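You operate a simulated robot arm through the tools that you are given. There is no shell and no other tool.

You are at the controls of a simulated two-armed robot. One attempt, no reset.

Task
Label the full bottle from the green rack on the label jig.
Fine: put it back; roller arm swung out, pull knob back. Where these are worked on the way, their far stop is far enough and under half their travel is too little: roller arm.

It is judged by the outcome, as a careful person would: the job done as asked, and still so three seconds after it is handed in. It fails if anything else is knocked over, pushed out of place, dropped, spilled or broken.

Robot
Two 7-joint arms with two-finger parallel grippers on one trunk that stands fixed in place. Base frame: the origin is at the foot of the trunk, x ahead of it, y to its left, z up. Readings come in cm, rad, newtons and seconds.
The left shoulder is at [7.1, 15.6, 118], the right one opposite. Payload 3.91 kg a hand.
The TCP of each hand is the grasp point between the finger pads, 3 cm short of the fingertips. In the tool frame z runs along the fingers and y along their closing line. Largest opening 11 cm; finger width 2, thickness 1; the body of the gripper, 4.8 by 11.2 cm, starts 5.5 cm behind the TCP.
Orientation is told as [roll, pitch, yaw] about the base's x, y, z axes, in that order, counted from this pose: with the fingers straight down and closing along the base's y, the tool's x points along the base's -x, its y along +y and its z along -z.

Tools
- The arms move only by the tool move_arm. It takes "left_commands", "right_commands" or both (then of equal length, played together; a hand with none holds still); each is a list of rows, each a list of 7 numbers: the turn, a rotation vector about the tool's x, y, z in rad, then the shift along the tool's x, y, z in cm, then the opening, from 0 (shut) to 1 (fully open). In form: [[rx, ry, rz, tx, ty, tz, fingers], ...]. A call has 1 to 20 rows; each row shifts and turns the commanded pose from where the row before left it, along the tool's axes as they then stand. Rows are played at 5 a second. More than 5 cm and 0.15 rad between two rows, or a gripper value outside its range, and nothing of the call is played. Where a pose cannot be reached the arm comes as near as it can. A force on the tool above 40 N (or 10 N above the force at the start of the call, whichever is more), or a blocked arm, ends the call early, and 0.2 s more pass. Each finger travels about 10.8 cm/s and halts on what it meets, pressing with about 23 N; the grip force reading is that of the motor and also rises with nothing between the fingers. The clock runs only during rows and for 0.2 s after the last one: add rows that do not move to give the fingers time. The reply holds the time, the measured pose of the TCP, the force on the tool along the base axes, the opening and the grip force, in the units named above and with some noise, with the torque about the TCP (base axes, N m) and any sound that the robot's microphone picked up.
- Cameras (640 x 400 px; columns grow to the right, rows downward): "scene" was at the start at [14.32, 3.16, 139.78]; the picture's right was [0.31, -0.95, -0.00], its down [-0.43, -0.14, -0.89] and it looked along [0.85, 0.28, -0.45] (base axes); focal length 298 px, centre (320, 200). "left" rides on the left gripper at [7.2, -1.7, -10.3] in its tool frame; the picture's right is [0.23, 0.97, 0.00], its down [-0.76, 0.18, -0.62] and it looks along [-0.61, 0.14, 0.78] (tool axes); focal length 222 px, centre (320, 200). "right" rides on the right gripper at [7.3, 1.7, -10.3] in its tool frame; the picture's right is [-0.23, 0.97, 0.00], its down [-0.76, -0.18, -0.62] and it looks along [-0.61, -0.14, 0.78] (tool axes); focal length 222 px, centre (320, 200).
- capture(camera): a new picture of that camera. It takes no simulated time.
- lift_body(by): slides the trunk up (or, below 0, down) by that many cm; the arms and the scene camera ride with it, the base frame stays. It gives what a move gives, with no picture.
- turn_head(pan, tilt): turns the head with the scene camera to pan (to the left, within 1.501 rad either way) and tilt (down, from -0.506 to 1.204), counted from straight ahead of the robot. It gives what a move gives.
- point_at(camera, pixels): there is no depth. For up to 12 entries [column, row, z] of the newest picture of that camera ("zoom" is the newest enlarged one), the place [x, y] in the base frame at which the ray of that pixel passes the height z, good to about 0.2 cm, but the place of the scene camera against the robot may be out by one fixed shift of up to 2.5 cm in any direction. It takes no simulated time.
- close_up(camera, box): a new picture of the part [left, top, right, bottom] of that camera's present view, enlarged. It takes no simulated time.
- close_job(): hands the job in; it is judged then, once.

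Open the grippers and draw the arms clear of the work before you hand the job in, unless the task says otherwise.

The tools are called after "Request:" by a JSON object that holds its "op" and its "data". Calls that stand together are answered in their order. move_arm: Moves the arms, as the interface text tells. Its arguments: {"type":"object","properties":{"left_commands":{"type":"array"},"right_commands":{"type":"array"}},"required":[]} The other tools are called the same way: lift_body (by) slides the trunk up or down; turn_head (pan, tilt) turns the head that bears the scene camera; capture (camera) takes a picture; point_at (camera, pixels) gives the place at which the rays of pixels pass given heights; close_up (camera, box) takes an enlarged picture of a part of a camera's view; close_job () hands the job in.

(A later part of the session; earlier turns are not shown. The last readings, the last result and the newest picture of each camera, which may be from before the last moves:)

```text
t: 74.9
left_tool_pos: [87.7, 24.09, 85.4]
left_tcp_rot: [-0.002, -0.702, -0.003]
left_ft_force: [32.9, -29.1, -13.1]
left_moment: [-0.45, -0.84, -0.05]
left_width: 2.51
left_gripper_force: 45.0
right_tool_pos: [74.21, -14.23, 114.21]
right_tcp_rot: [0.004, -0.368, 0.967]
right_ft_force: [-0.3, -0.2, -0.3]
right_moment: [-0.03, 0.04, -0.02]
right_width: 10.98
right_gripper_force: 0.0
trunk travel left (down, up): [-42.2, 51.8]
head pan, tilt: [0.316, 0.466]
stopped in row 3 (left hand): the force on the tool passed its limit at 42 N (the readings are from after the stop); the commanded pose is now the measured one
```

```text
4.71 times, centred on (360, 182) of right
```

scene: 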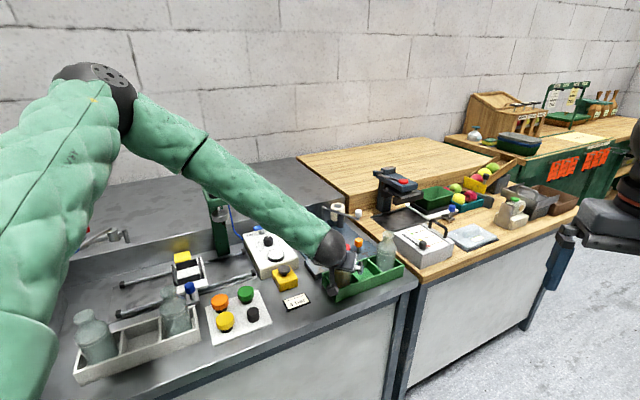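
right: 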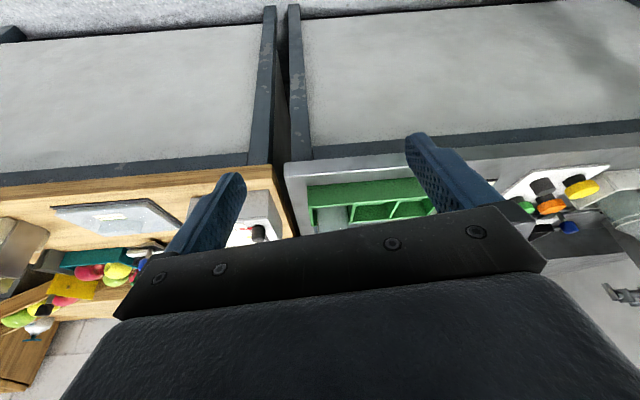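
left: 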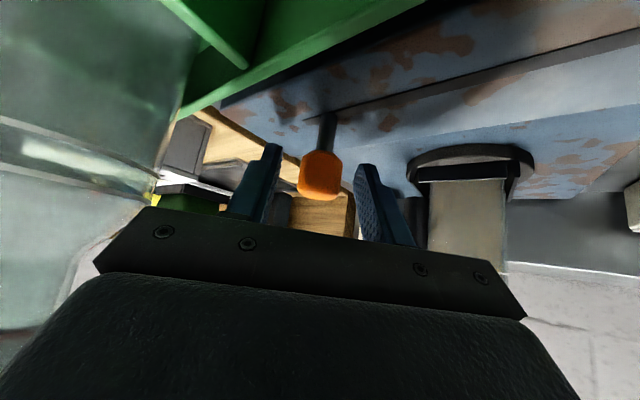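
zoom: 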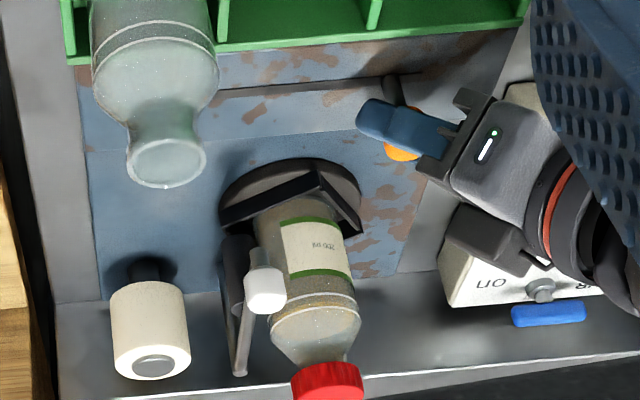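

End stop reached (force along the slot) after about 11.2 cm; the label "200 ml" is on the bottle. I unload the knob slightly, open, and withdraw.

Request:
{"op": "move_arm", "data": {"left_commands": [[0, 0, 0, -0.13, -0.17, 0.11, 0.12], [0, 0, 0, 0, 0, 0, 0.18], [0, 0, 0, 0, 0, 0, 0.26], [0, 0, 0, 0, 0, 0, 0.4], [0, 0, 0, 0, 0, 0, 0.45], [0, 0, 0, 0, 0, -2, 0.45], [0, 0, 0, 0, 0, -3, 0.45], [0, 0, 0, 0, 0, -3, 0.45], [0, 0, 0, 0, 0, -3, 0.45], [0, 0, 0, 0, 0, 0, 0.45]]}}

Request:
{"op": "capture", "data": {"camera": "left"}}

Request:
{"op": "close_up", "data": {"camera": "right", "box": [310, 140, 410, 225]}}

```text
t: 77.1
left_tool_pos: [80.59, 24.27, 94.04]
left_tcp_rot: [-0.002, -0.702, 0.0]
left_ft_force: [0.3, 0.0, -0.4]
left_moment: [0.02, 0.0, 0.03]
left_width: 4.94
left_gripper_force: 0.0
right_tool_pos: [73.95, -14.19, 114.41]
right_tcp_rot: [0.002, -0.369, 0.967]
right_ft_force: [-0.2, -1.0, 0.3]
right_moment: [-0.01, 0.01, 0.02]
right_width: 11.0
right_gripper_force: 0.1
trunk travel left (down, up): [-42.2, 51.8]
head pan, tilt: [0.316, 0.466]
```

```text
taken
```

left: 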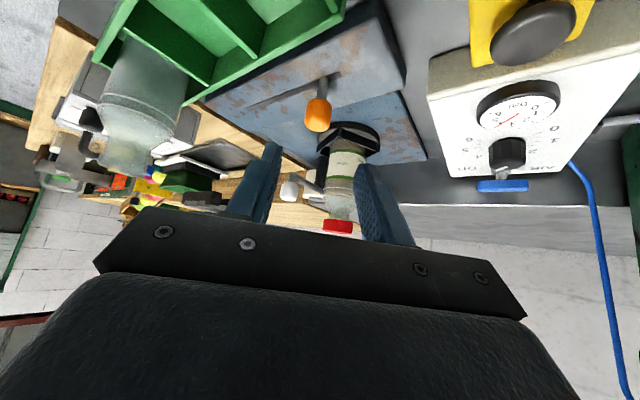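

```text
4.71 times, centred on (360, 182) of right
```

zoom: 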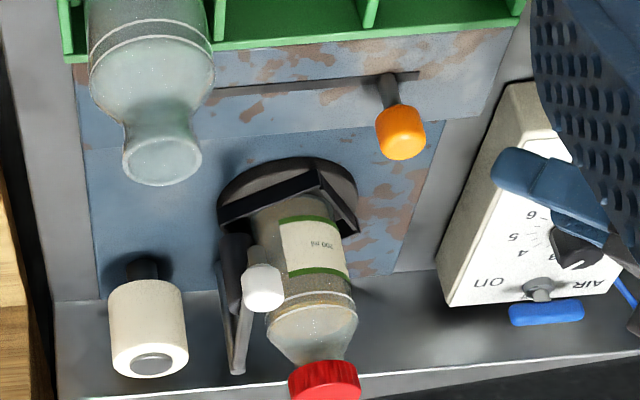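

The knob stays at its far end and the label is complete. To protect the label I first swing the roller arm out: tilt to 1.2 rad and go to in front of the white handle.

Request:
{"op": "move_arm", "data": {"left_commands": [[0, -0.125, 0, 0, 0, 0, 0.45], [0, -0.125, 0, 0, 0, 0, 0.45], [0, -0.125, 0, 0, 0, 0, 0.45], [0, -0.125, 0, 0, 0, 0, 0.45], [0, 0, 0, -0.78, -0.35, 2.55, 0.45], [0, 0, 0, -0.78, -0.35, 2.55, 0.45], [0, 0, 0, -0.78, -0.35, 2.55, 0.45], [0, 0, 0, -0.78, -0.36, 2.55, 0.45], [0, 0, 0, 0, 0, 0, 0.45]]}}

Request:
{"op": "capture", "data": {"camera": "left"}}

Request:
{"op": "close_up", "data": {"camera": "left", "box": [250, 40, 450, 200]}}

```text
t: 79.1
left_tool_pos: [91.33, 22.86, 93.42]
left_tcp_rot: [0.0, -1.203, 0.003]
left_ft_force: [0.0, 1.1, 0.6]
left_moment: [0.0, -0.01, 0.0]
left_width: 4.94
left_gripper_force: 0.0
right_tool_pos: [73.88, -14.22, 114.45]
right_tcp_rot: [0.0, -0.368, 0.968]
right_ft_force: [-0.3, 0.6, -0.4]
right_moment: [0.04, 0.03, 0.01]
right_width: 11.02
right_gripper_force: 0.0
trunk travel left (down, up): [-42.2, 51.8]
head pan, tilt: [0.316, 0.466]
```

```text
taken
```

left: 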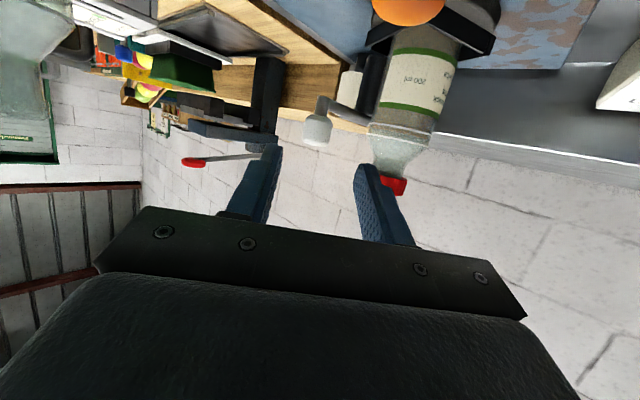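

```text
2.50 times, centred on (350, 120) of left
```

zoom: 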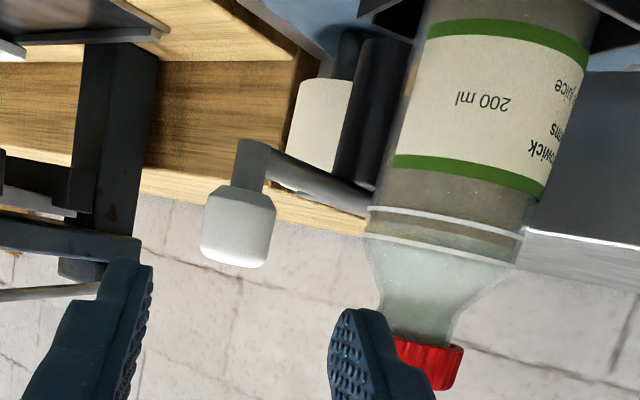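

The label is wrapped on neatly. I narrow the opening a bit and go forward along the finger axis to straddle the handle again.

Request:
{"op": "move_arm", "data": {"left_commands": [[0, 0, 0, 0, 0, 0, 0.38], [0, 0, 0, 0.03, 0, 1.65, 0.38], [0, 0, 0, 0.03, 0, 1.65, 0.38], [0, 0, 0, 0.03, 0, 1.6, 0.38], [0, 0, 0, 0, 0, 0, 0.38]]}}

Request:
{"op": "close_up", "data": {"camera": "left", "box": [230, 110, 430, 240]}}

```text
t: 80.3
left_tool_pos: [95.76, 22.78, 91.49]
left_tcp_rot: [-0.004, -1.201, 0.004]
left_ft_force: [-0.1, 0.0, -0.6]
left_moment: [-0.01, -0.01, -0.01]
left_width: 4.19
left_gripper_force: 0.1
right_tool_pos: [73.87, -14.3, 114.48]
right_tcp_rot: [0.0, -0.367, 0.969]
right_ft_force: [-0.5, 0.0, -0.3]
right_moment: [0.03, -0.02, 0.01]
right_width: 11.01
right_gripper_force: 0.1
trunk travel left (down, up): [-42.2, 51.8]
head pan, tilt: [0.316, 0.466]
```

```text
3.08 times, centred on (330, 175) of left
```

zoom: 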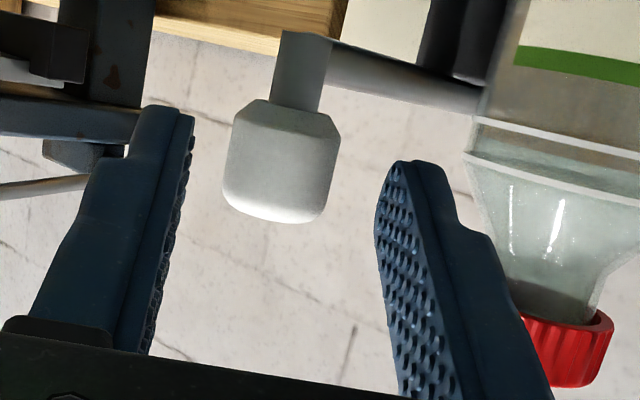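

Centred again (handle (282,160) between the pads). I close.

Request:
{"op": "move_arm", "data": {"left_commands": [[0, 0, 0, 0, 0, 0, 0.3], [0, 0, 0, 0, 0, 0, 0.24], [0, 0, 0, 0, 0, 0, 0.19], [0, 0, 0, 0, 0, 0, 0.14], [0, 0, 0, 0, 0, 0, 0.14]]}}

```text
t: 81.5
left_tool_pos: [95.65, 22.54, 91.41]
left_tcp_rot: [-0.003, -1.202, 0.0]
left_ft_force: [-3.9, -4.6, -0.9]
left_moment: [-0.06, 0.06, -0.23]
left_width: 2.2
left_gripper_force: 45.2
right_tool_pos: [73.88, -14.27, 114.46]
right_tcp_rot: [0.001, -0.369, 0.966]
right_ft_force: [0.5, -0.2, -0.8]
right_moment: [-0.02, -0.01, -0.02]
right_width: 11.02
right_gripper_force: 0.1
trunk travel left (down, up): [-42.2, 51.8]
head pan, tilt: [0.316, 0.466]
```

Gripped. I swing it back out along the same arc, first 3.5°.

Request:
{"op": "move_arm", "data": {"left_commands": [[0, 0, 0, -0.112, -0.31, 0.289, 0.14], [0, 0, 0, -0.112, -0.31, 0.289, 0.14], [0, 0, 0, 0, 0, 0, 0.14]]}}

Request:
{"op": "move_arm", "data": {"left_commands": [[0, 0, 0, -0.113, -0.29, 0.292, 0.14], [0, 0, 0, -0.113, -0.29, 0.292, 0.14], [0, 0, 0, -0.113, -0.28, 0.292, 0.14], [0, 0, 0, 0, 0, 0, 0.14]]}}

```text
t: 82.3
left_tool_pos: [96.43, 22.15, 91.35]
left_tcp_rot: [-0.001, -1.201, 0.001]
left_ft_force: [-5.7, -3.0, -1.7]
left_moment: [-0.01, 0.0, 0.01]
left_width: 2.22
left_gripper_force: 44.8
right_tool_pos: [73.95, -14.18, 114.45]
right_tcp_rot: [0.0, -0.368, 0.969]
right_ft_force: [0.7, 0.2, -0.1]
right_moment: [0.02, -0.03, 0.04]
right_width: 10.98
right_gripper_force: 0.0
trunk travel left (down, up): [-42.2, 51.8]
head pan, tilt: [0.316, 0.466]
```

```text
t: 83.3
left_tool_pos: [97.32, 21.36, 91.42]
left_tcp_rot: [-0.005, -1.204, 0.004]
left_ft_force: [-1.4, 1.4, -0.2]
left_moment: [0.11, 0.17, 0.22]
left_width: 2.26
left_gripper_force: 45.3
right_tool_pos: [74.0, -14.25, 114.56]
right_tcp_rot: [0.0, -0.368, 0.969]
right_ft_force: [0.0, 0.7, 0.4]
right_moment: [0.02, -0.03, 0.02]
right_width: 11.02
right_gripper_force: 0.0
trunk travel left (down, up): [-42.2, 51.8]
head pan, tilt: [0.316, 0.466]
```

It follows with hardly any force. I continue with the next two 5° pieces.

Request:
{"op": "move_arm", "data": {"left_commands": [[0, 0, 0, -0.122, -0.27, 0.314, 0.14], [0, 0, 0, -0.122, -0.26, 0.314, 0.14], [0, 0, 0, -0.122, -0.25, 0.314, 0.14], [0, 0, 0, 0, 0, 0, 0.14]]}}

Request:
{"op": "move_arm", "data": {"left_commands": [[0, 0, 0, -0.129, -0.24, 0.332, 0.14], [0, 0, 0, -0.129, -0.23, 0.332, 0.14], [0, 0, 0, -0.129, -0.22, 0.332, 0.14], [0, 0, 0, 0, 0, 0, 0.14]]}}

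```text
t: 84.3
left_tool_pos: [98.28, 20.42, 91.47]
left_tcp_rot: [-0.004, -1.204, 0.004]
left_ft_force: [3.0, 7.2, 7.8]
left_moment: [0.07, -0.07, 0.31]
left_width: 2.19
left_gripper_force: 44.5
right_tool_pos: [74.0, -14.09, 114.62]
right_tcp_rot: [0.0, -0.369, 0.968]
right_ft_force: [-0.2, 0.0, -0.1]
right_moment: [-0.01, -0.01, 0.04]
right_width: 11.02
right_gripper_force: 0.0
trunk travel left (down, up): [-42.2, 51.8]
head pan, tilt: [0.316, 0.466]
```

```text
t: 85.3
left_tool_pos: [99.16, 19.85, 91.35]
left_tcp_rot: [-0.003, -1.203, 0.004]
left_ft_force: [3.3, 6.2, 4.9]
left_moment: [0.04, -0.31, 0.3]
left_width: 2.21
left_gripper_force: 45.2
right_tool_pos: [73.94, -14.11, 114.54]
right_tcp_rot: [0.001, -0.368, 0.968]
right_ft_force: [1.3, -0.2, -0.4]
right_moment: [0.0, -0.04, -0.02]
right_width: 11.01
right_gripper_force: 0.0
trunk travel left (down, up): [-42.2, 51.8]
head pan, tilt: [0.316, 0.466]
```

Good; I continue, a bit less −y to relieve the radial force.

Request:
{"op": "move_arm", "data": {"left_commands": [[0, 0, 0, -0.136, -0.15, 0.351, 0.14], [0, 0, 0, -0.136, -0.17, 0.351, 0.14], [0, 0, 0, -0.136, -0.17, 0.351, 0.14], [0, 0, 0, 0, 0, 0, 0.14]]}}

Request:
{"op": "move_arm", "data": {"left_commands": [[0, 0, 0, -0.142, -0.15, 0.366, 0.14], [0, 0, 0, -0.142, -0.15, 0.366, 0.14], [0, 0, 0, -0.142, -0.15, 0.366, 0.14], [0, 0, 0, 0, 0, 0, 0.14]]}}

Request:
{"op": "close_up", "data": {"camera": "right", "box": [300, 150, 400, 225]}}

```text
t: 86.3
left_tool_pos: [100.34, 19.35, 91.36]
left_tcp_rot: [-0.003, -1.202, 0.002]
left_ft_force: [1.2, 0.5, 2.6]
left_moment: [0.0, 0.0, 0.14]
left_width: 2.19
left_gripper_force: 44.7
right_tool_pos: [73.91, -14.24, 114.59]
right_tcp_rot: [0.001, -0.368, 0.967]
right_ft_force: [0.6, -0.1, -0.1]
right_moment: [0.02, -0.05, 0.03]
right_width: 10.97
right_gripper_force: 0.0
trunk travel left (down, up): [-42.2, 51.8]
head pan, tilt: [0.316, 0.466]
```

```text
t: 87.3
left_tool_pos: [101.63, 18.84, 91.36]
left_tcp_rot: [-0.002, -1.202, 0.002]
left_ft_force: [-0.6, -4.3, 3.2]
left_moment: [0.03, 0.19, -0.11]
left_width: 2.23
left_gripper_force: 45.2
right_tool_pos: [73.96, -14.14, 114.43]
right_tcp_rot: [0.003, -0.368, 0.967]
right_ft_force: [0.2, 0.2, 0.1]
right_moment: [-0.03, -0.03, -0.02]
right_width: 10.99
right_gripper_force: 0.1
trunk travel left (down, up): [-42.2, 51.8]
head pan, tilt: [0.316, 0.466]
```

```text
5.33 times, centred on (350, 188) of right
```

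zoom: 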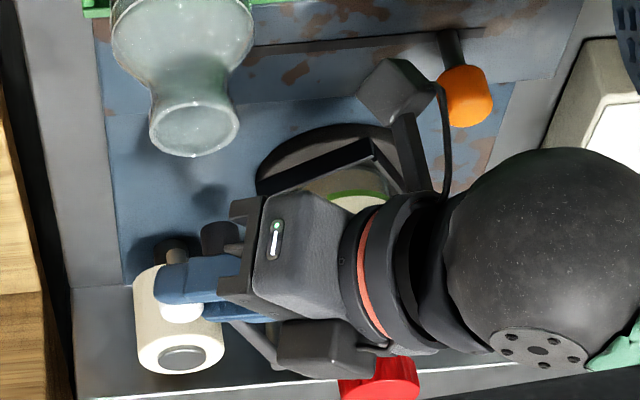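

Nearly out; 1.2 cm of arc remains. I continue in small steps to the outer stop.

Request:
{"op": "move_arm", "data": {"left_commands": [[0, 0, 0, -0.145, -0.18, 0.373, 0.14], [0, 0, 0, -0.145, -0.16, 0.373, 0.14], [0, 0, 0, 0, 0, 0, 0.14]]}}

Request:
{"op": "move_arm", "data": {"left_commands": [[0, 0, 0, -0.1, -0.1, 0.26, 0.14], [0, 0, 0, -0.05, -0.05, 0.13, 0.14], [0, 0, 0, 0, 0, 0, 0.14]]}}

Request:
{"op": "close_up", "data": {"camera": "left", "box": [230, 110, 430, 240]}}

```text
t: 88.1
left_tool_pos: [102.32, 18.48, 91.42]
left_tcp_rot: [0.002, -1.202, 0.001]
left_ft_force: [-8.4, -3.2, 0.3]
left_moment: [0.05, 0.12, -0.02]
left_width: 2.2
left_gripper_force: 45.0
right_tool_pos: [73.98, -14.16, 114.52]
right_tcp_rot: [-0.001, -0.367, 0.969]
right_ft_force: [0.3, 0.4, -1.1]
right_moment: [0.01, 0.0, 0.01]
right_width: 11.01
right_gripper_force: 0.1
trunk travel left (down, up): [-42.2, 51.8]
head pan, tilt: [0.316, 0.466]
```

```text
t: 89.0
left_tool_pos: [102.58, 18.51, 91.36]
left_tcp_rot: [-0.007, -1.201, 0.004]
left_ft_force: [-28.0, 5.8, 2.5]
left_moment: [0.12, -0.05, 0.31]
left_width: 2.19
left_gripper_force: 45.9
right_tool_pos: [73.81, -14.03, 114.62]
right_tcp_rot: [-0.002, -0.37, 0.968]
right_ft_force: [-0.5, -0.2, -0.6]
right_moment: [-0.01, 0.01, -0.02]
right_width: 11.0
right_gripper_force: 0.0
trunk travel left (down, up): [-42.2, 51.8]
head pan, tilt: [0.316, 0.466]
stopped in row 3 (left hand): the force on the tool passed its limit at 41 N (the readings are from after the stop); the commanded pose is now the measured one
```

```text
3.08 times, centred on (330, 175) of left
```

zoom: 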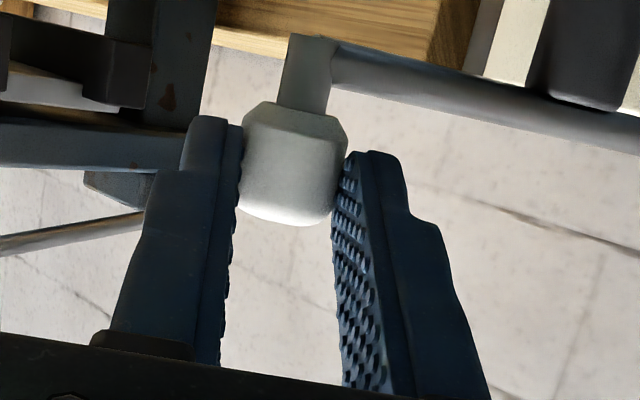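

The outer stop is reached (−28 N in x). I unload slightly, open and withdraw.

Request:
{"op": "move_arm", "data": {"left_commands": [[0, 0, 0, 0.05, 0.02, -0.12, 0.14], [0, 0, 0, 0, 0, 0, 0.2], [0, 0, 0, 0, 0, 0, 0.28], [0, 0, 0, 0, 0, 0, 0.38], [0, 0, 0, 0, 0, 0, 0.38], [0, 0, 0, 0, 0, -1.5, 0.38], [0, 0, 0, 0, 0, -3, 0.38], [0, 0, 0, -0.5, 0, -3, 0.38], [0, 0, 0, -0.5, 0, -3, 0.38], [0, 0, 0, 0, 0, 0, 0.38]]}}

Request:
{"op": "capture", "data": {"camera": "left"}}

Request:
{"op": "close_up", "data": {"camera": "right", "box": [300, 150, 400, 225]}}

```text
t: 91.2
left_tool_pos: [93.05, 18.52, 95.78]
left_tcp_rot: [-0.006, -1.2, 0.002]
left_ft_force: [-0.3, 0.0, 0.9]
left_moment: [0.05, 0.02, 0.03]
left_width: 4.2
left_gripper_force: 0.0
right_tool_pos: [74.06, -14.18, 114.39]
right_tcp_rot: [0.002, -0.368, 0.967]
right_ft_force: [0.3, 0.1, -0.5]
right_moment: [0.01, 0.01, -0.03]
right_width: 10.99
right_gripper_force: 0.0
trunk travel left (down, up): [-42.2, 51.8]
head pan, tilt: [0.316, 0.466]
```

```text
taken
```

left: 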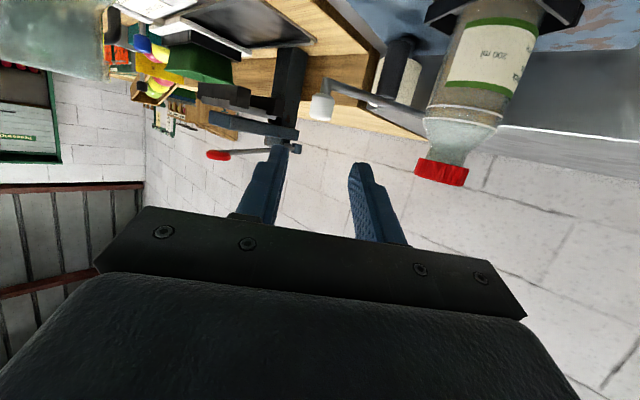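

```text
5.33 times, centred on (350, 188) of right
```

zoom: 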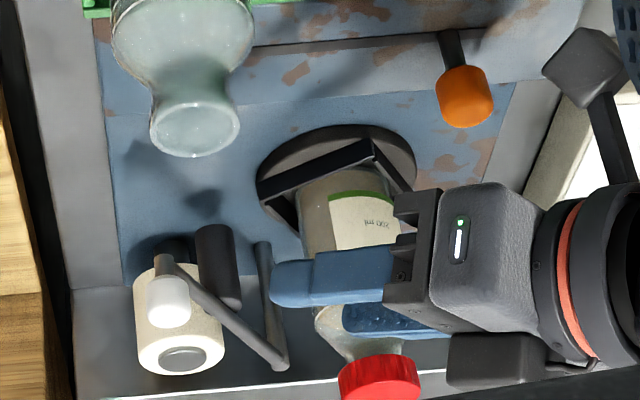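

The roller arm is out. Now back to tilt 0.7 and to in front of the knob at its far end.

Request:
{"op": "move_arm", "data": {"left_commands": [[0, 0.125, 0, 0, 0, 0, 0.45], [0, 0.125, 0, 0, 0, 0, 0.45], [0, 0.125, 0, 0, 0, 0, 0.45], [0, 0.125, 0, 0, 0, 0, 0.45], [0, 0, 0, 2.15, 1.1, -0.68, 0.45], [0, 0, 0, 2.15, 1.1, -0.68, 0.45], [0, 0, 0, 2.15, 1.1, -0.68, 0.45], [0, 0, 0, 2.15, 1.1, -0.68, 0.45], [0, 0, 0, 2.15, 1.1, -0.68, 0.45], [0, 0, 0, 0, 0, 0, 0.45]]}}

Request:
{"op": "capture", "data": {"camera": "left"}}

Request:
{"op": "close_up", "data": {"camera": "left", "box": [230, 50, 430, 180]}}

```text
t: 93.4
left_tool_pos: [82.67, 24.19, 91.6]
left_tcp_rot: [-0.003, -0.7, -0.002]
left_ft_force: [0.1, -0.3, -1.6]
left_moment: [-0.03, 0.0, 0.02]
left_width: 4.95
left_gripper_force: 0.0
right_tool_pos: [73.93, -14.27, 114.42]
right_tcp_rot: [0.002, -0.369, 0.966]
right_ft_force: [0.0, -0.2, -0.5]
right_moment: [0.02, -0.02, 0.0]
right_width: 11.01
right_gripper_force: 0.0
trunk travel left (down, up): [-42.2, 51.8]
head pan, tilt: [0.316, 0.466]
```

```text
taken
```

left: 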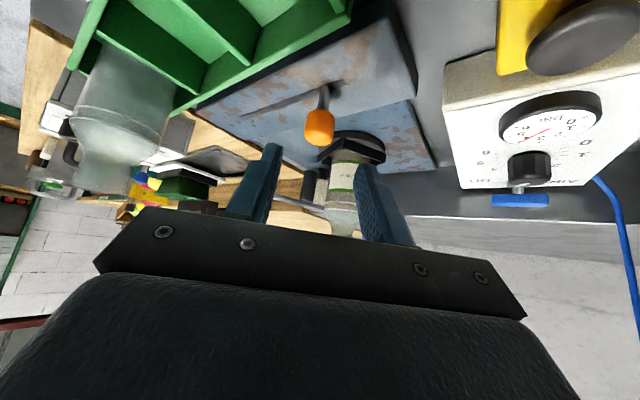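

```text
3.08 times, centred on (330, 115) of left
```

zoom: 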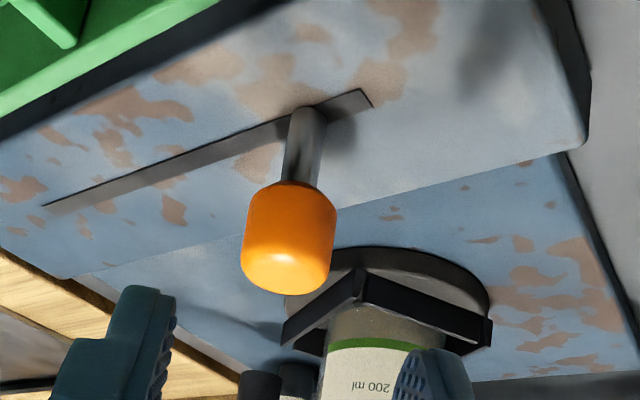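

I check the knob's place from zoom (288,237).

Request:
{"op": "point_at", "data": {"camera": "zoom", "pixels": [[288, 237, 84], [288, 237, 84.7], [288, 237, 85.4], [308, 112, 80.2], [245, 215, 84.7], [336, 215, 84.7]]}}

```text
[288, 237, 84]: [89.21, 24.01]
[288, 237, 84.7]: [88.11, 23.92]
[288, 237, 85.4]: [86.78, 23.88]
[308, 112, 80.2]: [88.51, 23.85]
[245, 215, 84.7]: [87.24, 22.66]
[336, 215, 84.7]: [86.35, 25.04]
```

Knob axis ≈[88.3,23.9]. I go down on it and close.

Request:
{"op": "move_arm", "data": {"left_commands": [[0, 0, 0, 0.04, -0.06, 1.98, 0.45], [0, 0, 0, 0.04, -0.06, 1.98, 0.45], [0, 0, 0, 0.04, -0.06, 1.98, 0.45], [0, 0, 0, 0.04, -0.06, 1.98, 0.45], [0, 0, 0, 0, 0, 0, 0.45]]}}

Request:
{"op": "capture", "data": {"camera": "left"}}

Request:
{"op": "move_arm", "data": {"left_commands": [[0, 0, 0, 0, 0, 0, 0.33], [0, 0, 0, 0, 0, 0, 0.26], [0, 0, 0, 0, 0, 0, 0.22], [0, 0, 0, 0, 0, 0, 0.17], [0, 0, 0, 0, 0, 0, 0.12], [0, 0, 0, 0, 0, 0, 0.12]]}}

```text
t: 94.6
left_tool_pos: [87.66, 23.87, 85.54]
left_tcp_rot: [-0.002, -0.7, -0.003]
left_ft_force: [0.3, 0.6, 1.2]
left_moment: [0.02, 0.03, 0.03]
left_width: 4.96
left_gripper_force: 0.1
right_tool_pos: [74.02, -14.11, 114.47]
right_tcp_rot: [-0.001, -0.367, 0.97]
right_ft_force: [-0.1, -0.5, 0.5]
right_moment: [0.0, 0.01, -0.02]
right_width: 11.01
right_gripper_force: 0.0
trunk travel left (down, up): [-42.2, 51.8]
head pan, tilt: [0.316, 0.466]
```

```text
taken
```

left: 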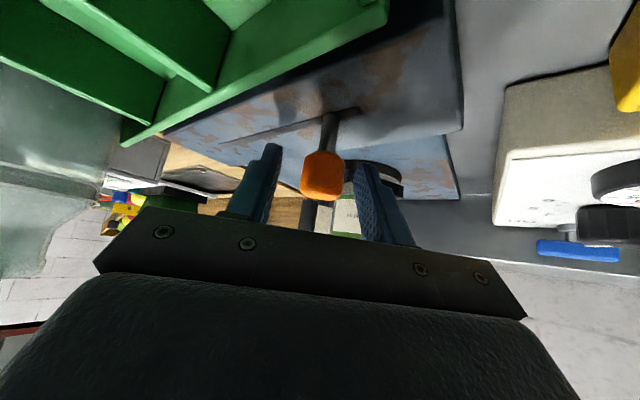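

```text
t: 96.0
left_tool_pos: [87.85, 23.92, 85.35]
left_tcp_rot: [-0.002, -0.701, -0.002]
left_ft_force: [5.5, 4.9, 2.6]
left_moment: [0.1, -0.12, 0.06]
left_width: 2.5
left_gripper_force: 45.0
right_tool_pos: [74.0, -14.05, 114.39]
right_tcp_rot: [0.002, -0.37, 0.97]
right_ft_force: [-0.2, -0.2, -0.8]
right_moment: [-0.01, 0.01, 0.01]
right_width: 10.97
right_gripper_force: 0.1
trunk travel left (down, up): [-42.2, 51.8]
head pan, tilt: [0.316, 0.466]
```

Gripped at 2.5 cm. I push it back along the slot in pieces, correcting for cross force.

Request:
{"op": "move_arm", "data": {"left_commands": [[0, 0, 0, -0.3, -0.315, 0.252, 0.12], [0, 0, 0, -0.2704, -0.3535, 0.2277, 0.12], [0, 0, 0, -0.2704, -0.3535, 0.2277, 0.12], [0, 0, 0, -0.2704, -0.3535, 0.2277, 0.12], [0, 0, 0, 0, 0, 0, 0.12]]}}

Request:
{"op": "move_arm", "data": {"left_commands": [[0, 0, 0, -0.2704, -0.3535, 0.2277, 0.12], [0, 0, 0, -0.2704, -0.3535, 0.2277, 0.12], [0, 0, 0, -0.2704, -0.3535, 0.2277, 0.12], [0, 0, 0, -0.2704, -0.3535, 0.2277, 0.12], [0, 0, 0, -0.2704, -0.3535, 0.2277, 0.12], [0, 0, 0, 0, 0, 0, 0.12]]}}

```text
t: 97.2
left_tool_pos: [89.19, 22.48, 85.43]
left_tcp_rot: [-0.003, -0.698, 0.0]
left_ft_force: [5.0, 6.3, -0.4]
left_moment: [0.06, -0.09, 0.01]
left_width: 2.51
left_gripper_force: 45.2
right_tool_pos: [73.91, -14.06, 114.48]
right_tcp_rot: [0.002, -0.367, 0.968]
right_ft_force: [-0.1, 0.5, -0.3]
right_moment: [0.05, 0.0, -0.03]
right_width: 10.98
right_gripper_force: 0.1
trunk travel left (down, up): [-42.2, 51.8]
head pan, tilt: [0.316, 0.466]
```

```text
t: 98.6
left_tool_pos: [90.89, 20.65, 85.52]
left_tcp_rot: [-0.004, -0.7, 0.0]
left_ft_force: [7.6, 8.3, 0.9]
left_moment: [0.08, -0.23, 0.1]
left_width: 2.5
left_gripper_force: 44.6
right_tool_pos: [73.92, -14.21, 114.38]
right_tcp_rot: [0.001, -0.368, 0.97]
right_ft_force: [-0.8, -0.3, 0.0]
right_moment: [0.01, 0.0, 0.01]
right_width: 11.03
right_gripper_force: 0.1
trunk travel left (down, up): [-42.2, 51.8]
head pan, tilt: [0.316, 0.466]
```

Sliding well; a small +x,+y correction and on.

Request:
{"op": "move_arm", "data": {"left_commands": [[0, 0, 0, -0.316, -0.293, 0.266, 0.12], [0, 0, 0, -0.2704, -0.3535, 0.2277, 0.12], [0, 0, 0, -0.2704, -0.3535, 0.2277, 0.12], [0, 0, 0, -0.2704, -0.3535, 0.2277, 0.12], [0, 0, 0, -0.2704, -0.3535, 0.2277, 0.12], [0, 0, 0, 0, 0, 0, 0.12]]}}

Request:
{"op": "move_arm", "data": {"left_commands": [[0, 0, 0, -0.2704, -0.3535, 0.2277, 0.12], [0, 0, 0, -0.2704, -0.3535, 0.2277, 0.12], [0, 0, 0, -0.2704, -0.3535, 0.2277, 0.12], [0, 0, 0, -0.2704, -0.3535, 0.2277, 0.12], [0, 0, 0, 0, 0, 0, 0.12]]}}

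Request:
{"op": "close_up", "data": {"camera": "right", "box": [300, 140, 400, 225]}}

```text
t: 100.0
left_tool_pos: [92.64, 19.0, 85.44]
left_tcp_rot: [-0.001, -0.7, 0.0]
left_ft_force: [1.8, 1.8, 1.1]
left_moment: [0.04, 0.02, 0.01]
left_width: 2.49
left_gripper_force: 44.7
right_tool_pos: [73.89, -14.15, 114.57]
right_tcp_rot: [0.002, -0.368, 0.969]
right_ft_force: [-0.2, -0.5, -0.2]
right_moment: [-0.02, 0.03, -0.06]
right_width: 10.99
right_gripper_force: 0.2
trunk travel left (down, up): [-42.2, 51.8]
head pan, tilt: [0.316, 0.466]
```

```text
t: 101.2
left_tool_pos: [94.23, 17.41, 85.53]
left_tcp_rot: [-0.002, -0.702, 0.0]
left_ft_force: [1.0, 0.6, 0.0]
left_moment: [0.0, -0.19, 0.01]
left_width: 2.5
left_gripper_force: 45.1
right_tool_pos: [73.93, -14.07, 114.39]
right_tcp_rot: [0.001, -0.37, 0.968]
right_ft_force: [-0.2, 0.4, 0.0]
right_moment: [-0.03, 0.01, 0.01]
right_width: 11.0
right_gripper_force: 0.0
trunk travel left (down, up): [-42.2, 51.8]
head pan, tilt: [0.316, 0.466]
```

```text
4.71 times, centred on (350, 182) of right
```

zoom: 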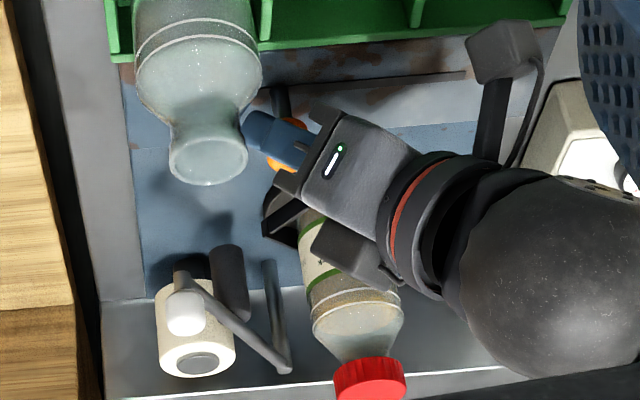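

About 1.9 cm is left to the rest position. I continue 1.5 cm, then feel for the stop.

Request:
{"op": "move_arm", "data": {"left_commands": [[0, 0, 0, -0.2704, -0.3535, 0.2277, 0.12], [0, 0, 0, -0.2704, -0.3535, 0.2277, 0.12], [0, 0, 0, -0.2704, -0.3535, 0.2277, 0.12], [0, 0, 0, 0, 0, 0, 0.12]]}}

Request:
{"op": "move_arm", "data": {"left_commands": [[0, 0, 0, -0.11, -0.1414, 0.09, 0.12], [0, 0, 0, -0.11, -0.1414, 0.09, 0.12], [0, 0, 0, -0.11, -0.1414, 0.09, 0.12], [0, 0, 0, 0, 0, 0, 0.12]]}}

```text
t: 102.2
left_tool_pos: [95.33, 16.41, 85.56]
left_tcp_rot: [-0.002, -0.699, -0.002]
left_ft_force: [-3.8, -3.9, -1.5]
left_moment: [-0.05, 0.37, 0.01]
left_width: 2.49
left_gripper_force: 45.0
right_tool_pos: [73.92, -14.27, 114.5]
right_tcp_rot: [0.001, -0.368, 0.968]
right_ft_force: [0.4, 0.2, 0.6]
right_moment: [-0.01, -0.03, 0.0]
right_width: 10.98
right_gripper_force: 0.0
trunk travel left (down, up): [-42.2, 51.8]
head pan, tilt: [0.316, 0.466]
```

```text
t: 103.2
left_tool_pos: [95.51, 16.17, 85.44]
left_tcp_rot: [-0.006, -0.701, 0.0]
left_ft_force: [-25.4, 7.2, -4.7]
left_moment: [0.16, 0.76, 0.11]
left_width: 2.5
left_gripper_force: 45.4
right_tool_pos: [73.82, -14.14, 114.51]
right_tcp_rot: [-0.001, -0.369, 0.969]
right_ft_force: [-0.3, 0.1, 0.0]
right_moment: [-0.03, 0.02, 0.02]
right_width: 10.99
right_gripper_force: 0.0
trunk travel left (down, up): [-42.2, 51.8]
head pan, tilt: [0.316, 0.466]
```

Back at its rest stop ([95.5,16.2], force −25 N). I unload a hair, open and withdraw along the finger axis.

Request:
{"op": "move_arm", "data": {"left_commands": [[0, 0, 0, 0.12, 0.05, -0.1, 0.12], [0, 0, 0, 0, 0, 0, 0.18], [0, 0, 0, 0, 0, 0, 0.26], [0, 0, 0, 0, 0, 0, 0.4], [0, 0, 0, 0, 0, 0, 0.45], [0, 0, 0, 0, 0, -2, 0.45], [0, 0, 0, 0, 0, -3, 0.45], [0, 0, 0, 0, 0, -3, 0.45], [0, 0, 0, 0, 0, -3, 0.45], [0, 0, 0, 0, 0, 0, 0.45]]}}

Request:
{"op": "capture", "data": {"camera": "left"}}

Request:
{"op": "close_up", "data": {"camera": "right", "box": [300, 140, 400, 225]}}

Request:
{"op": "close_up", "data": {"camera": "scene", "box": [270, 120, 400, 210]}}

```text
t: 105.4
left_tool_pos: [88.27, 16.11, 93.91]
left_tcp_rot: [-0.001, -0.698, -0.002]
left_ft_force: [0.1, 0.8, 0.2]
left_moment: [-0.02, -0.02, 0.02]
left_width: 4.95
left_gripper_force: 0.0
right_tool_pos: [74.13, -13.99, 114.45]
right_tcp_rot: [0.004, -0.368, 0.966]
right_ft_force: [-0.4, -0.5, -0.2]
right_moment: [0.02, 0.0, 0.0]
right_width: 10.99
right_gripper_force: 0.0
trunk travel left (down, up): [-42.2, 51.8]
head pan, tilt: [0.316, 0.466]
```

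```text
taken
```

left: 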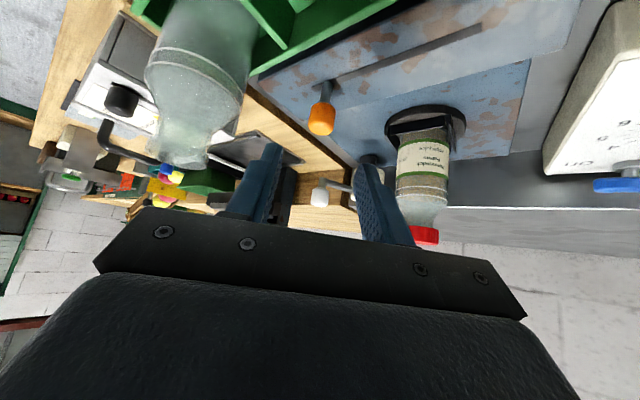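

```text
4.71 times, centred on (350, 182) of right
```

zoom: 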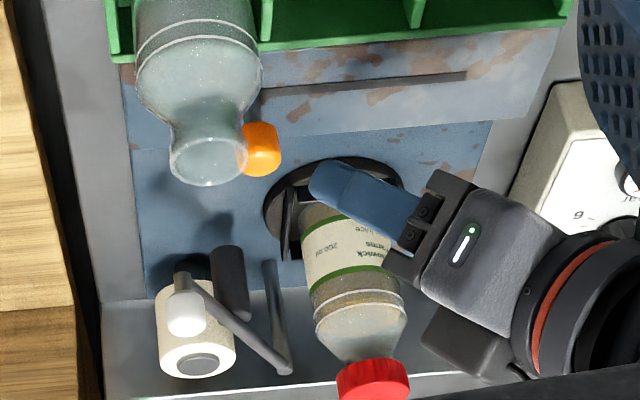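

```text
4.44 times, centred on (335, 165) of scene
```

zoom: 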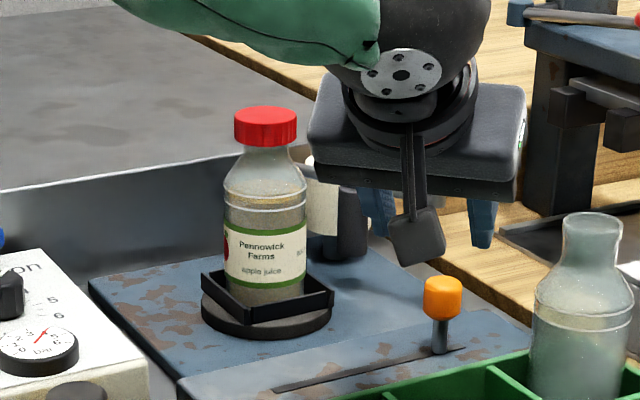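

Everything matches: label "Pennowick Farms apple juice" on the bottle, knob back, roller arm out. Now I go in front of and above the bottle with the fingers opening to take it out.

Request:
{"op": "move_arm", "data": {"left_commands": [[0, 0, 0, -1.545, 3.55, -0.2, 0.6], [0, 0, 0, -1.545, 3.55, -0.2, 0.75], [0, 0, 0, -1.545, 3.55, -0.2, 0.8], [0, 0, 0, -1.545, 3.55, -0.2, 0.8], [0, 0, 0, 0, 0, 0, 0.8]]}}

Request:
{"op": "capture", "data": {"camera": "left"}}

Request:
{"op": "close_up", "data": {"camera": "left", "box": [230, 0, 430, 200]}}

```text
t: 106.6
left_tool_pos: [92.61, 30.2, 98.26]
left_tcp_rot: [-0.002, -0.7, -0.002]
left_ft_force: [-0.2, -0.1, 0.1]
left_moment: [0.0, -0.01, -0.03]
left_width: 8.78
left_gripper_force: 0.1
right_tool_pos: [73.97, -14.23, 114.4]
right_tcp_rot: [0.002, -0.369, 0.967]
right_ft_force: [0.2, -0.2, -0.1]
right_moment: [-0.05, 0.0, 0.0]
right_width: 11.0
right_gripper_force: 0.2
trunk travel left (down, up): [-42.2, 51.8]
head pan, tilt: [0.316, 0.466]
```

```text
taken
```

left: 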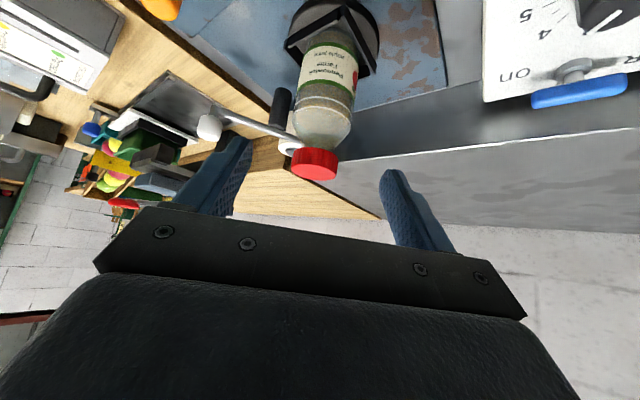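

```text
2.00 times, centred on (330, 100) of left
```

zoom: 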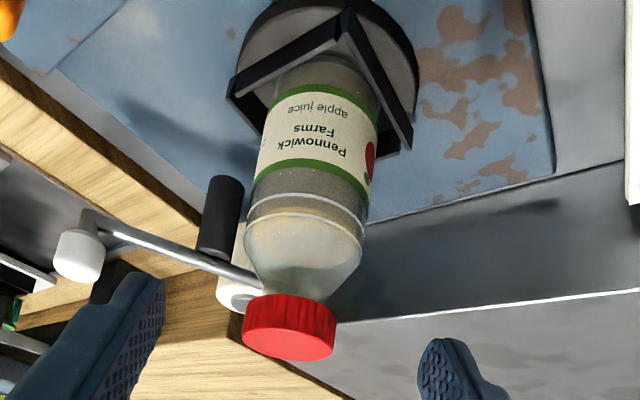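

I check the cap top centre at zoom (290,338) and the ring middle (304,215) for the bottle's place.

Request:
{"op": "point_at", "data": {"camera": "zoom", "pixels": [[290, 340, 93.3], [290, 340, 93.8], [290, 340, 94.3], [304, 218, 88.5], [304, 218, 89], [304, 218, 89.5], [244, 225, 89], [366, 215, 89]]}}

```text
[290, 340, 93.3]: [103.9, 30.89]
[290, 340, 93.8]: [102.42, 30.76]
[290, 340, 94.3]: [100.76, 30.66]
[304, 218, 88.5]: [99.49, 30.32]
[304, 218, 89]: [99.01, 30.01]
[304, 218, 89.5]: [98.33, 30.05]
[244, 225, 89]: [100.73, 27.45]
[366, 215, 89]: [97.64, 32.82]
```

Aligned within a few mm. I go in along the finger axis to TCP ≈[100.6,30.35,89.0].

Request:
{"op": "move_arm", "data": {"left_commands": [[0, 0, 0, -0.03, 0.03, 2.446, 0.8], [0, 0, 0, -0.03, 0.03, 2.446, 0.8], [0, 0, 0, -0.03, 0.03, 2.446, 0.8], [0, 0, 0, -0.03, 0.03, 2.446, 0.8], [0, 0, 0, -0.03, 0.03, 2.446, 0.8], [0, 0, 0, 0, 0, 0, 0.8]]}}

Request:
{"op": "close_up", "data": {"camera": "left", "box": [220, 0, 430, 240]}}

Request:
{"op": "close_up", "data": {"camera": "right", "box": [310, 150, 400, 215]}}

```text
t: 108.0
left_tool_pos: [100.68, 30.31, 88.99]
left_tcp_rot: [-0.002, -0.7, -0.002]
left_ft_force: [-1.1, -0.4, 0.0]
left_moment: [-0.02, 0.01, -0.01]
left_width: 8.79
left_gripper_force: 0.1
right_tool_pos: [73.92, -14.2, 114.42]
right_tcp_rot: [0.001, -0.366, 0.968]
right_ft_force: [0.4, -0.5, -0.4]
right_moment: [0.03, -0.02, -0.03]
right_width: 11.02
right_gripper_force: 0.1
trunk travel left (down, up): [-42.2, 51.8]
head pan, tilt: [0.316, 0.466]
```

```text
1.67 times, centred on (325, 120) of left
```

zoom: 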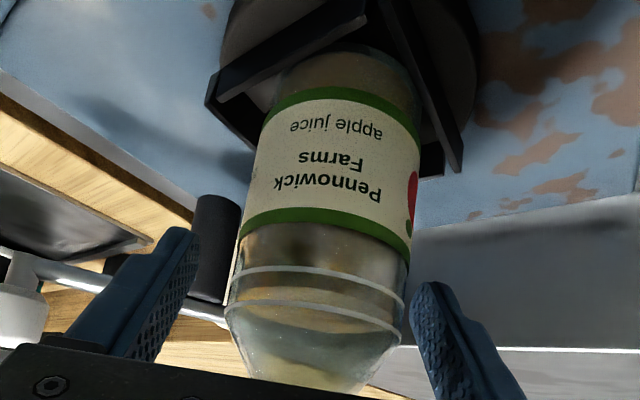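

```text
6.15 times, centred on (355, 182) of right
```

zoom: 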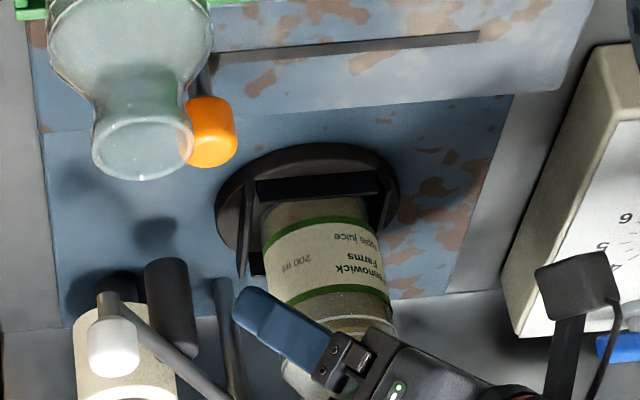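

The bottle sits about 0.3 cm towards +y of the hand's middle, so I shift that much and close slowly.

Request:
{"op": "move_arm", "data": {"left_commands": [[0, 0, 0, 0, 0.25, 0, 0.8], [0, 0, 0, 0, 0, 0, 0.68], [0, 0, 0, 0, 0, 0, 0.62], [0, 0, 0, 0, 0, 0, 0.57], [0, 0, 0, 0, 0, 0, 0.52], [0, 0, 0, 0, 0, 0, 0.45], [0, 0, 0, 0, 0, 0, 0.45]]}}

Request:
{"op": "close_up", "data": {"camera": "left", "box": [220, 0, 430, 240]}}

```text
t: 109.6
left_tool_pos: [100.62, 30.53, 89.07]
left_tcp_rot: [-0.001, -0.7, -0.004]
left_ft_force: [1.0, -4.3, 3.3]
left_moment: [-0.24, -0.12, -0.02]
left_width: 5.89
left_gripper_force: 23.1
right_tool_pos: [73.85, -14.18, 114.42]
right_tcp_rot: [0.002, -0.368, 0.967]
right_ft_force: [-0.2, -0.7, 1.0]
right_moment: [-0.01, 0.02, 0.01]
right_width: 11.02
right_gripper_force: 0.1
trunk travel left (down, up): [-42.2, 51.8]
head pan, tilt: [0.316, 0.466]
```

```text
1.67 times, centred on (325, 120) of left
```

zoom: 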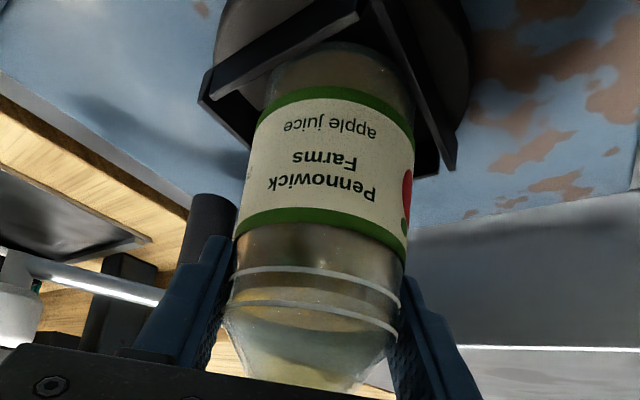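

Gripped at 5.89 cm. I lift slowly, first 1.5 cm, watching for rubbing on the nest walls.

Request:
{"op": "move_arm", "data": {"left_commands": [[0, 0, 0, -0.19, -0.06, -0.23, 0.45], [0, 0, 0, -0.19, 0, -0.23, 0.45], [0, 0, 0, -0.19, 0, -0.23, 0.45], [0, 0, 0, -0.19, 0, -0.23, 0.45], [0, 0, 0, -0.19, 0, -0.23, 0.45], [0, 0, 0, 0, 0, 0, 0.45]]}}

```text
t: 111.0
left_tool_pos: [100.71, 30.64, 90.73]
left_tcp_rot: [-0.001, -0.699, -0.002]
left_ft_force: [0.2, -0.8, -3.4]
left_moment: [-0.03, 0.0, 0.01]
left_width: 5.9
left_gripper_force: 23.4
right_tool_pos: [73.9, -14.2, 114.3]
right_tcp_rot: [0.003, -0.368, 0.969]
right_ft_force: [0.0, 0.3, -0.3]
right_moment: [-0.01, 0.02, 0.02]
right_width: 10.96
right_gripper_force: 0.0
trunk travel left (down, up): [-42.2, 51.8]
head pan, tilt: [0.316, 0.466]
```

It is free of the nest (weight −3.4 N). I lift 8 cm more and carry it back over the rack's left cell.

Request:
{"op": "move_arm", "data": {"left_commands": [[0, 0, 0, -0.64, 0, -0.77, 0.45], [0, 0, 0, -1.288, 0, -1.53, 0.45], [0, 0, 0, -1.288, 0, -1.53, 0.45], [0, 0, 0, -1.288, 0, -1.53, 0.45], [0, 0, 0, -0.64, 0, -0.77, 0.45], [0, 0, 0, 0, 0, 0, 0.45]]}}

Request:
{"op": "move_arm", "data": {"left_commands": [[0, 0, 0, 0.72, -0.56, -0.61, 0.45], [0, 0, 0, 1.44, -1.12, -1.21, 0.45], [0, 0, 0, 1.44, -1.12, -1.21, 0.45], [0, 0, 0, 1.44, -1.12, -1.21, 0.45], [0, 0, 0, 1.44, -1.12, -1.21, 0.45], [0, 0, 0, 1.44, -1.12, -1.21, 0.45], [0, 0, 0, 1.44, -1.12, -1.21, 0.45], [0, 0, 0, 1.44, -1.12, -1.21, 0.45], [0, 0, 0, 1.44, -1.12, -1.21, 0.45], [0, 0, 0, 1.44, -1.12, -1.21, 0.45], [0, 0, 0, 1.44, -1.12, -1.21, 0.45], [0, 0, 0, 0.72, -0.56, -0.61, 0.45], [0, 0, 0, 0, 0, 0, 0.45]]}}

Request:
{"op": "capture", "data": {"camera": "left"}}

Request:
{"op": "capture", "data": {"camera": "scene"}}

```text
t: 112.4
left_tool_pos: [100.74, 30.71, 98.75]
left_tcp_rot: [-0.003, -0.701, -0.003]
left_ft_force: [0.0, 0.7, -3.7]
left_moment: [-0.01, 0.02, -0.01]
left_width: 5.9
left_gripper_force: 23.4
right_tool_pos: [74.12, -14.13, 114.37]
right_tcp_rot: [0.001, -0.368, 0.967]
right_ft_force: [0.4, -1.2, -0.5]
right_moment: [0.01, -0.01, -0.03]
right_width: 11.02
right_gripper_force: 0.0
trunk travel left (down, up): [-42.2, 51.8]
head pan, tilt: [0.316, 0.466]
```

```text
t: 115.2
left_tool_pos: [79.99, 18.51, 98.67]
left_tcp_rot: [-0.002, -0.7, -0.003]
left_ft_force: [0.0, 0.0, -4.3]
left_moment: [-0.01, 0.04, -0.01]
left_width: 5.88
left_gripper_force: 22.9
right_tool_pos: [73.95, -14.17, 114.43]
right_tcp_rot: [0.0, -0.368, 0.97]
right_ft_force: [0.5, 0.2, -0.8]
right_moment: [0.02, 0.02, -0.03]
right_width: 10.98
right_gripper_force: 0.1
trunk travel left (down, up): [-42.2, 51.8]
head pan, tilt: [0.316, 0.466]
```

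```text
taken
```

left: 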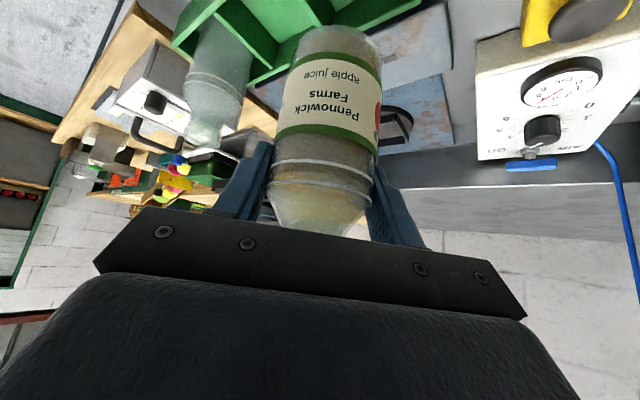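

```text
taken
```

scene: 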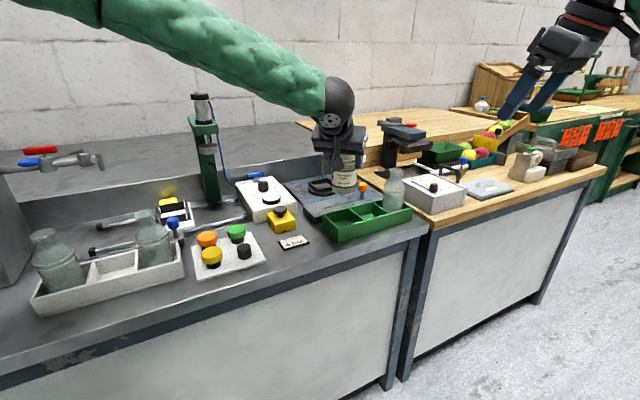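

Over the rack's left cell. I shift −0.25 in y and lower to just above the rim, then check alignment.

Request:
{"op": "move_arm", "data": {"left_commands": [[0, 0, 0, 1.18, -0.09, 1.4, 0.45], [0, 0, 0, 1.18, -0.09, 1.4, 0.45], [0, 0, 0, 1.18, -0.09, 1.4, 0.45], [0, 0, 0, 0, 0, 0, 0.45]]}}

Request:
{"op": "close_up", "data": {"camera": "left", "box": [200, 0, 460, 160]}}

Request:
{"op": "close_up", "data": {"camera": "scene", "box": [300, 150, 420, 250]}}

Request:
{"op": "close_up", "data": {"camera": "right", "box": [310, 110, 450, 200]}}

```text
t: 116.2
left_tool_pos: [80.07, 18.27, 93.06]
left_tcp_rot: [-0.003, -0.7, -0.001]
left_ft_force: [-0.6, -0.1, -3.6]
left_moment: [-0.01, 0.0, -0.01]
left_width: 5.88
left_gripper_force: 22.7
right_tool_pos: [73.97, -14.13, 114.41]
right_tcp_rot: [0.001, -0.369, 0.967]
right_ft_force: [0.0, 0.0, -0.3]
right_moment: [0.04, 0.01, -0.01]
right_width: 10.97
right_gripper_force: 0.1
trunk travel left (down, up): [-42.2, 51.8]
head pan, tilt: [0.316, 0.466]
```

```text
2.46 times, centred on (330, 80) of left
```

zoom: 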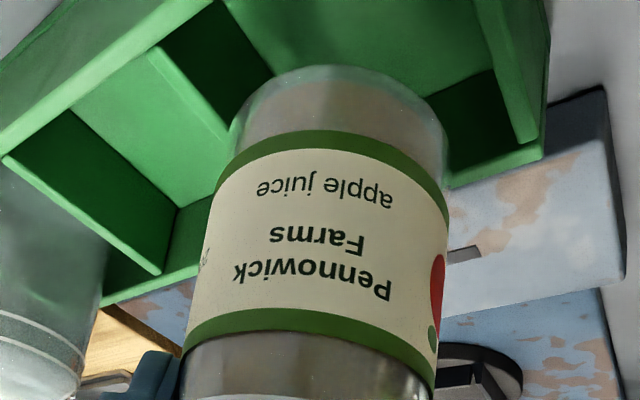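

```text
4.00 times, centred on (360, 200) of scene
```

zoom: 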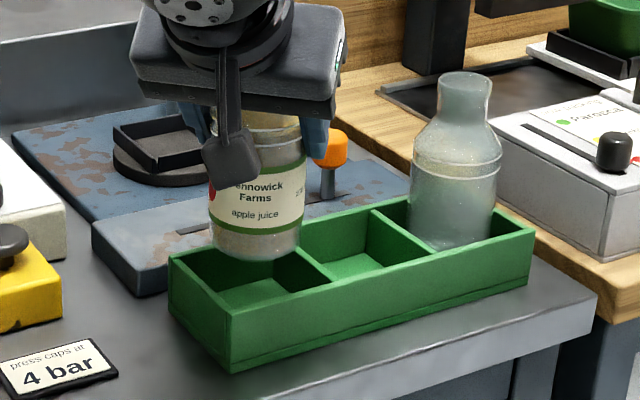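

```text
4.44 times, centred on (380, 155) of right
```

zoom: 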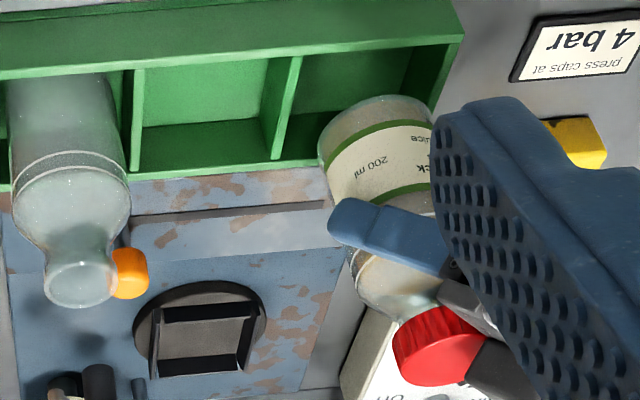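

I compare the base outline with the cell walls in the right zoom: base edges (320,150),(438,130), divider rim (300,57)–(277,160), end wall front corner (463,38).

Request:
{"op": "point_at", "data": {"camera": "zoom", "pixels": [[320, 150, 84.8], [438, 130, 84.8], [378, 95, 84.4], [300, 57, 82.7], [277, 160, 82.7], [463, 38, 82.7], [138, 70, 82.7], [118, 175, 82.7], [0, 190, 82.7], [330, 165, 82.7]]}}

```text
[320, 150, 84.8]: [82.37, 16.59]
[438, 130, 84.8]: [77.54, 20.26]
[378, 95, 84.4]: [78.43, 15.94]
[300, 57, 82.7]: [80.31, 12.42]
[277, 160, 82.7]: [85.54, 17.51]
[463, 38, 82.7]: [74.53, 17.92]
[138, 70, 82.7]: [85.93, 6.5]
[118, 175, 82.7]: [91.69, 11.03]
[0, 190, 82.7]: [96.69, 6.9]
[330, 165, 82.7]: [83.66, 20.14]
```

The two cameras disagree a little, so I measure how the bottle sits in the grip now compared with the first grip, using the same left zoom box as then.

Request:
{"op": "close_up", "data": {"camera": "left", "box": [220, 20, 440, 240]}}

```text
1.82 times, centred on (330, 130) of left
```

zoom: 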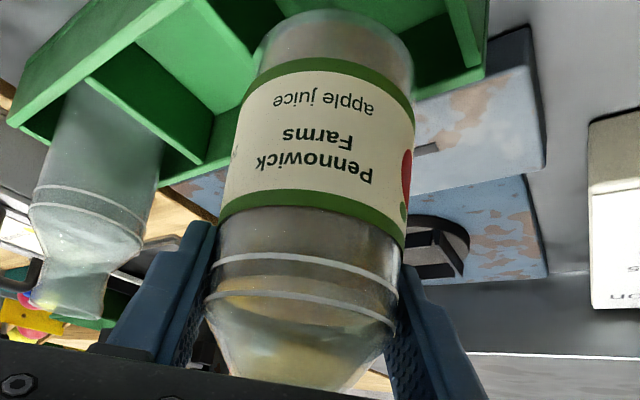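

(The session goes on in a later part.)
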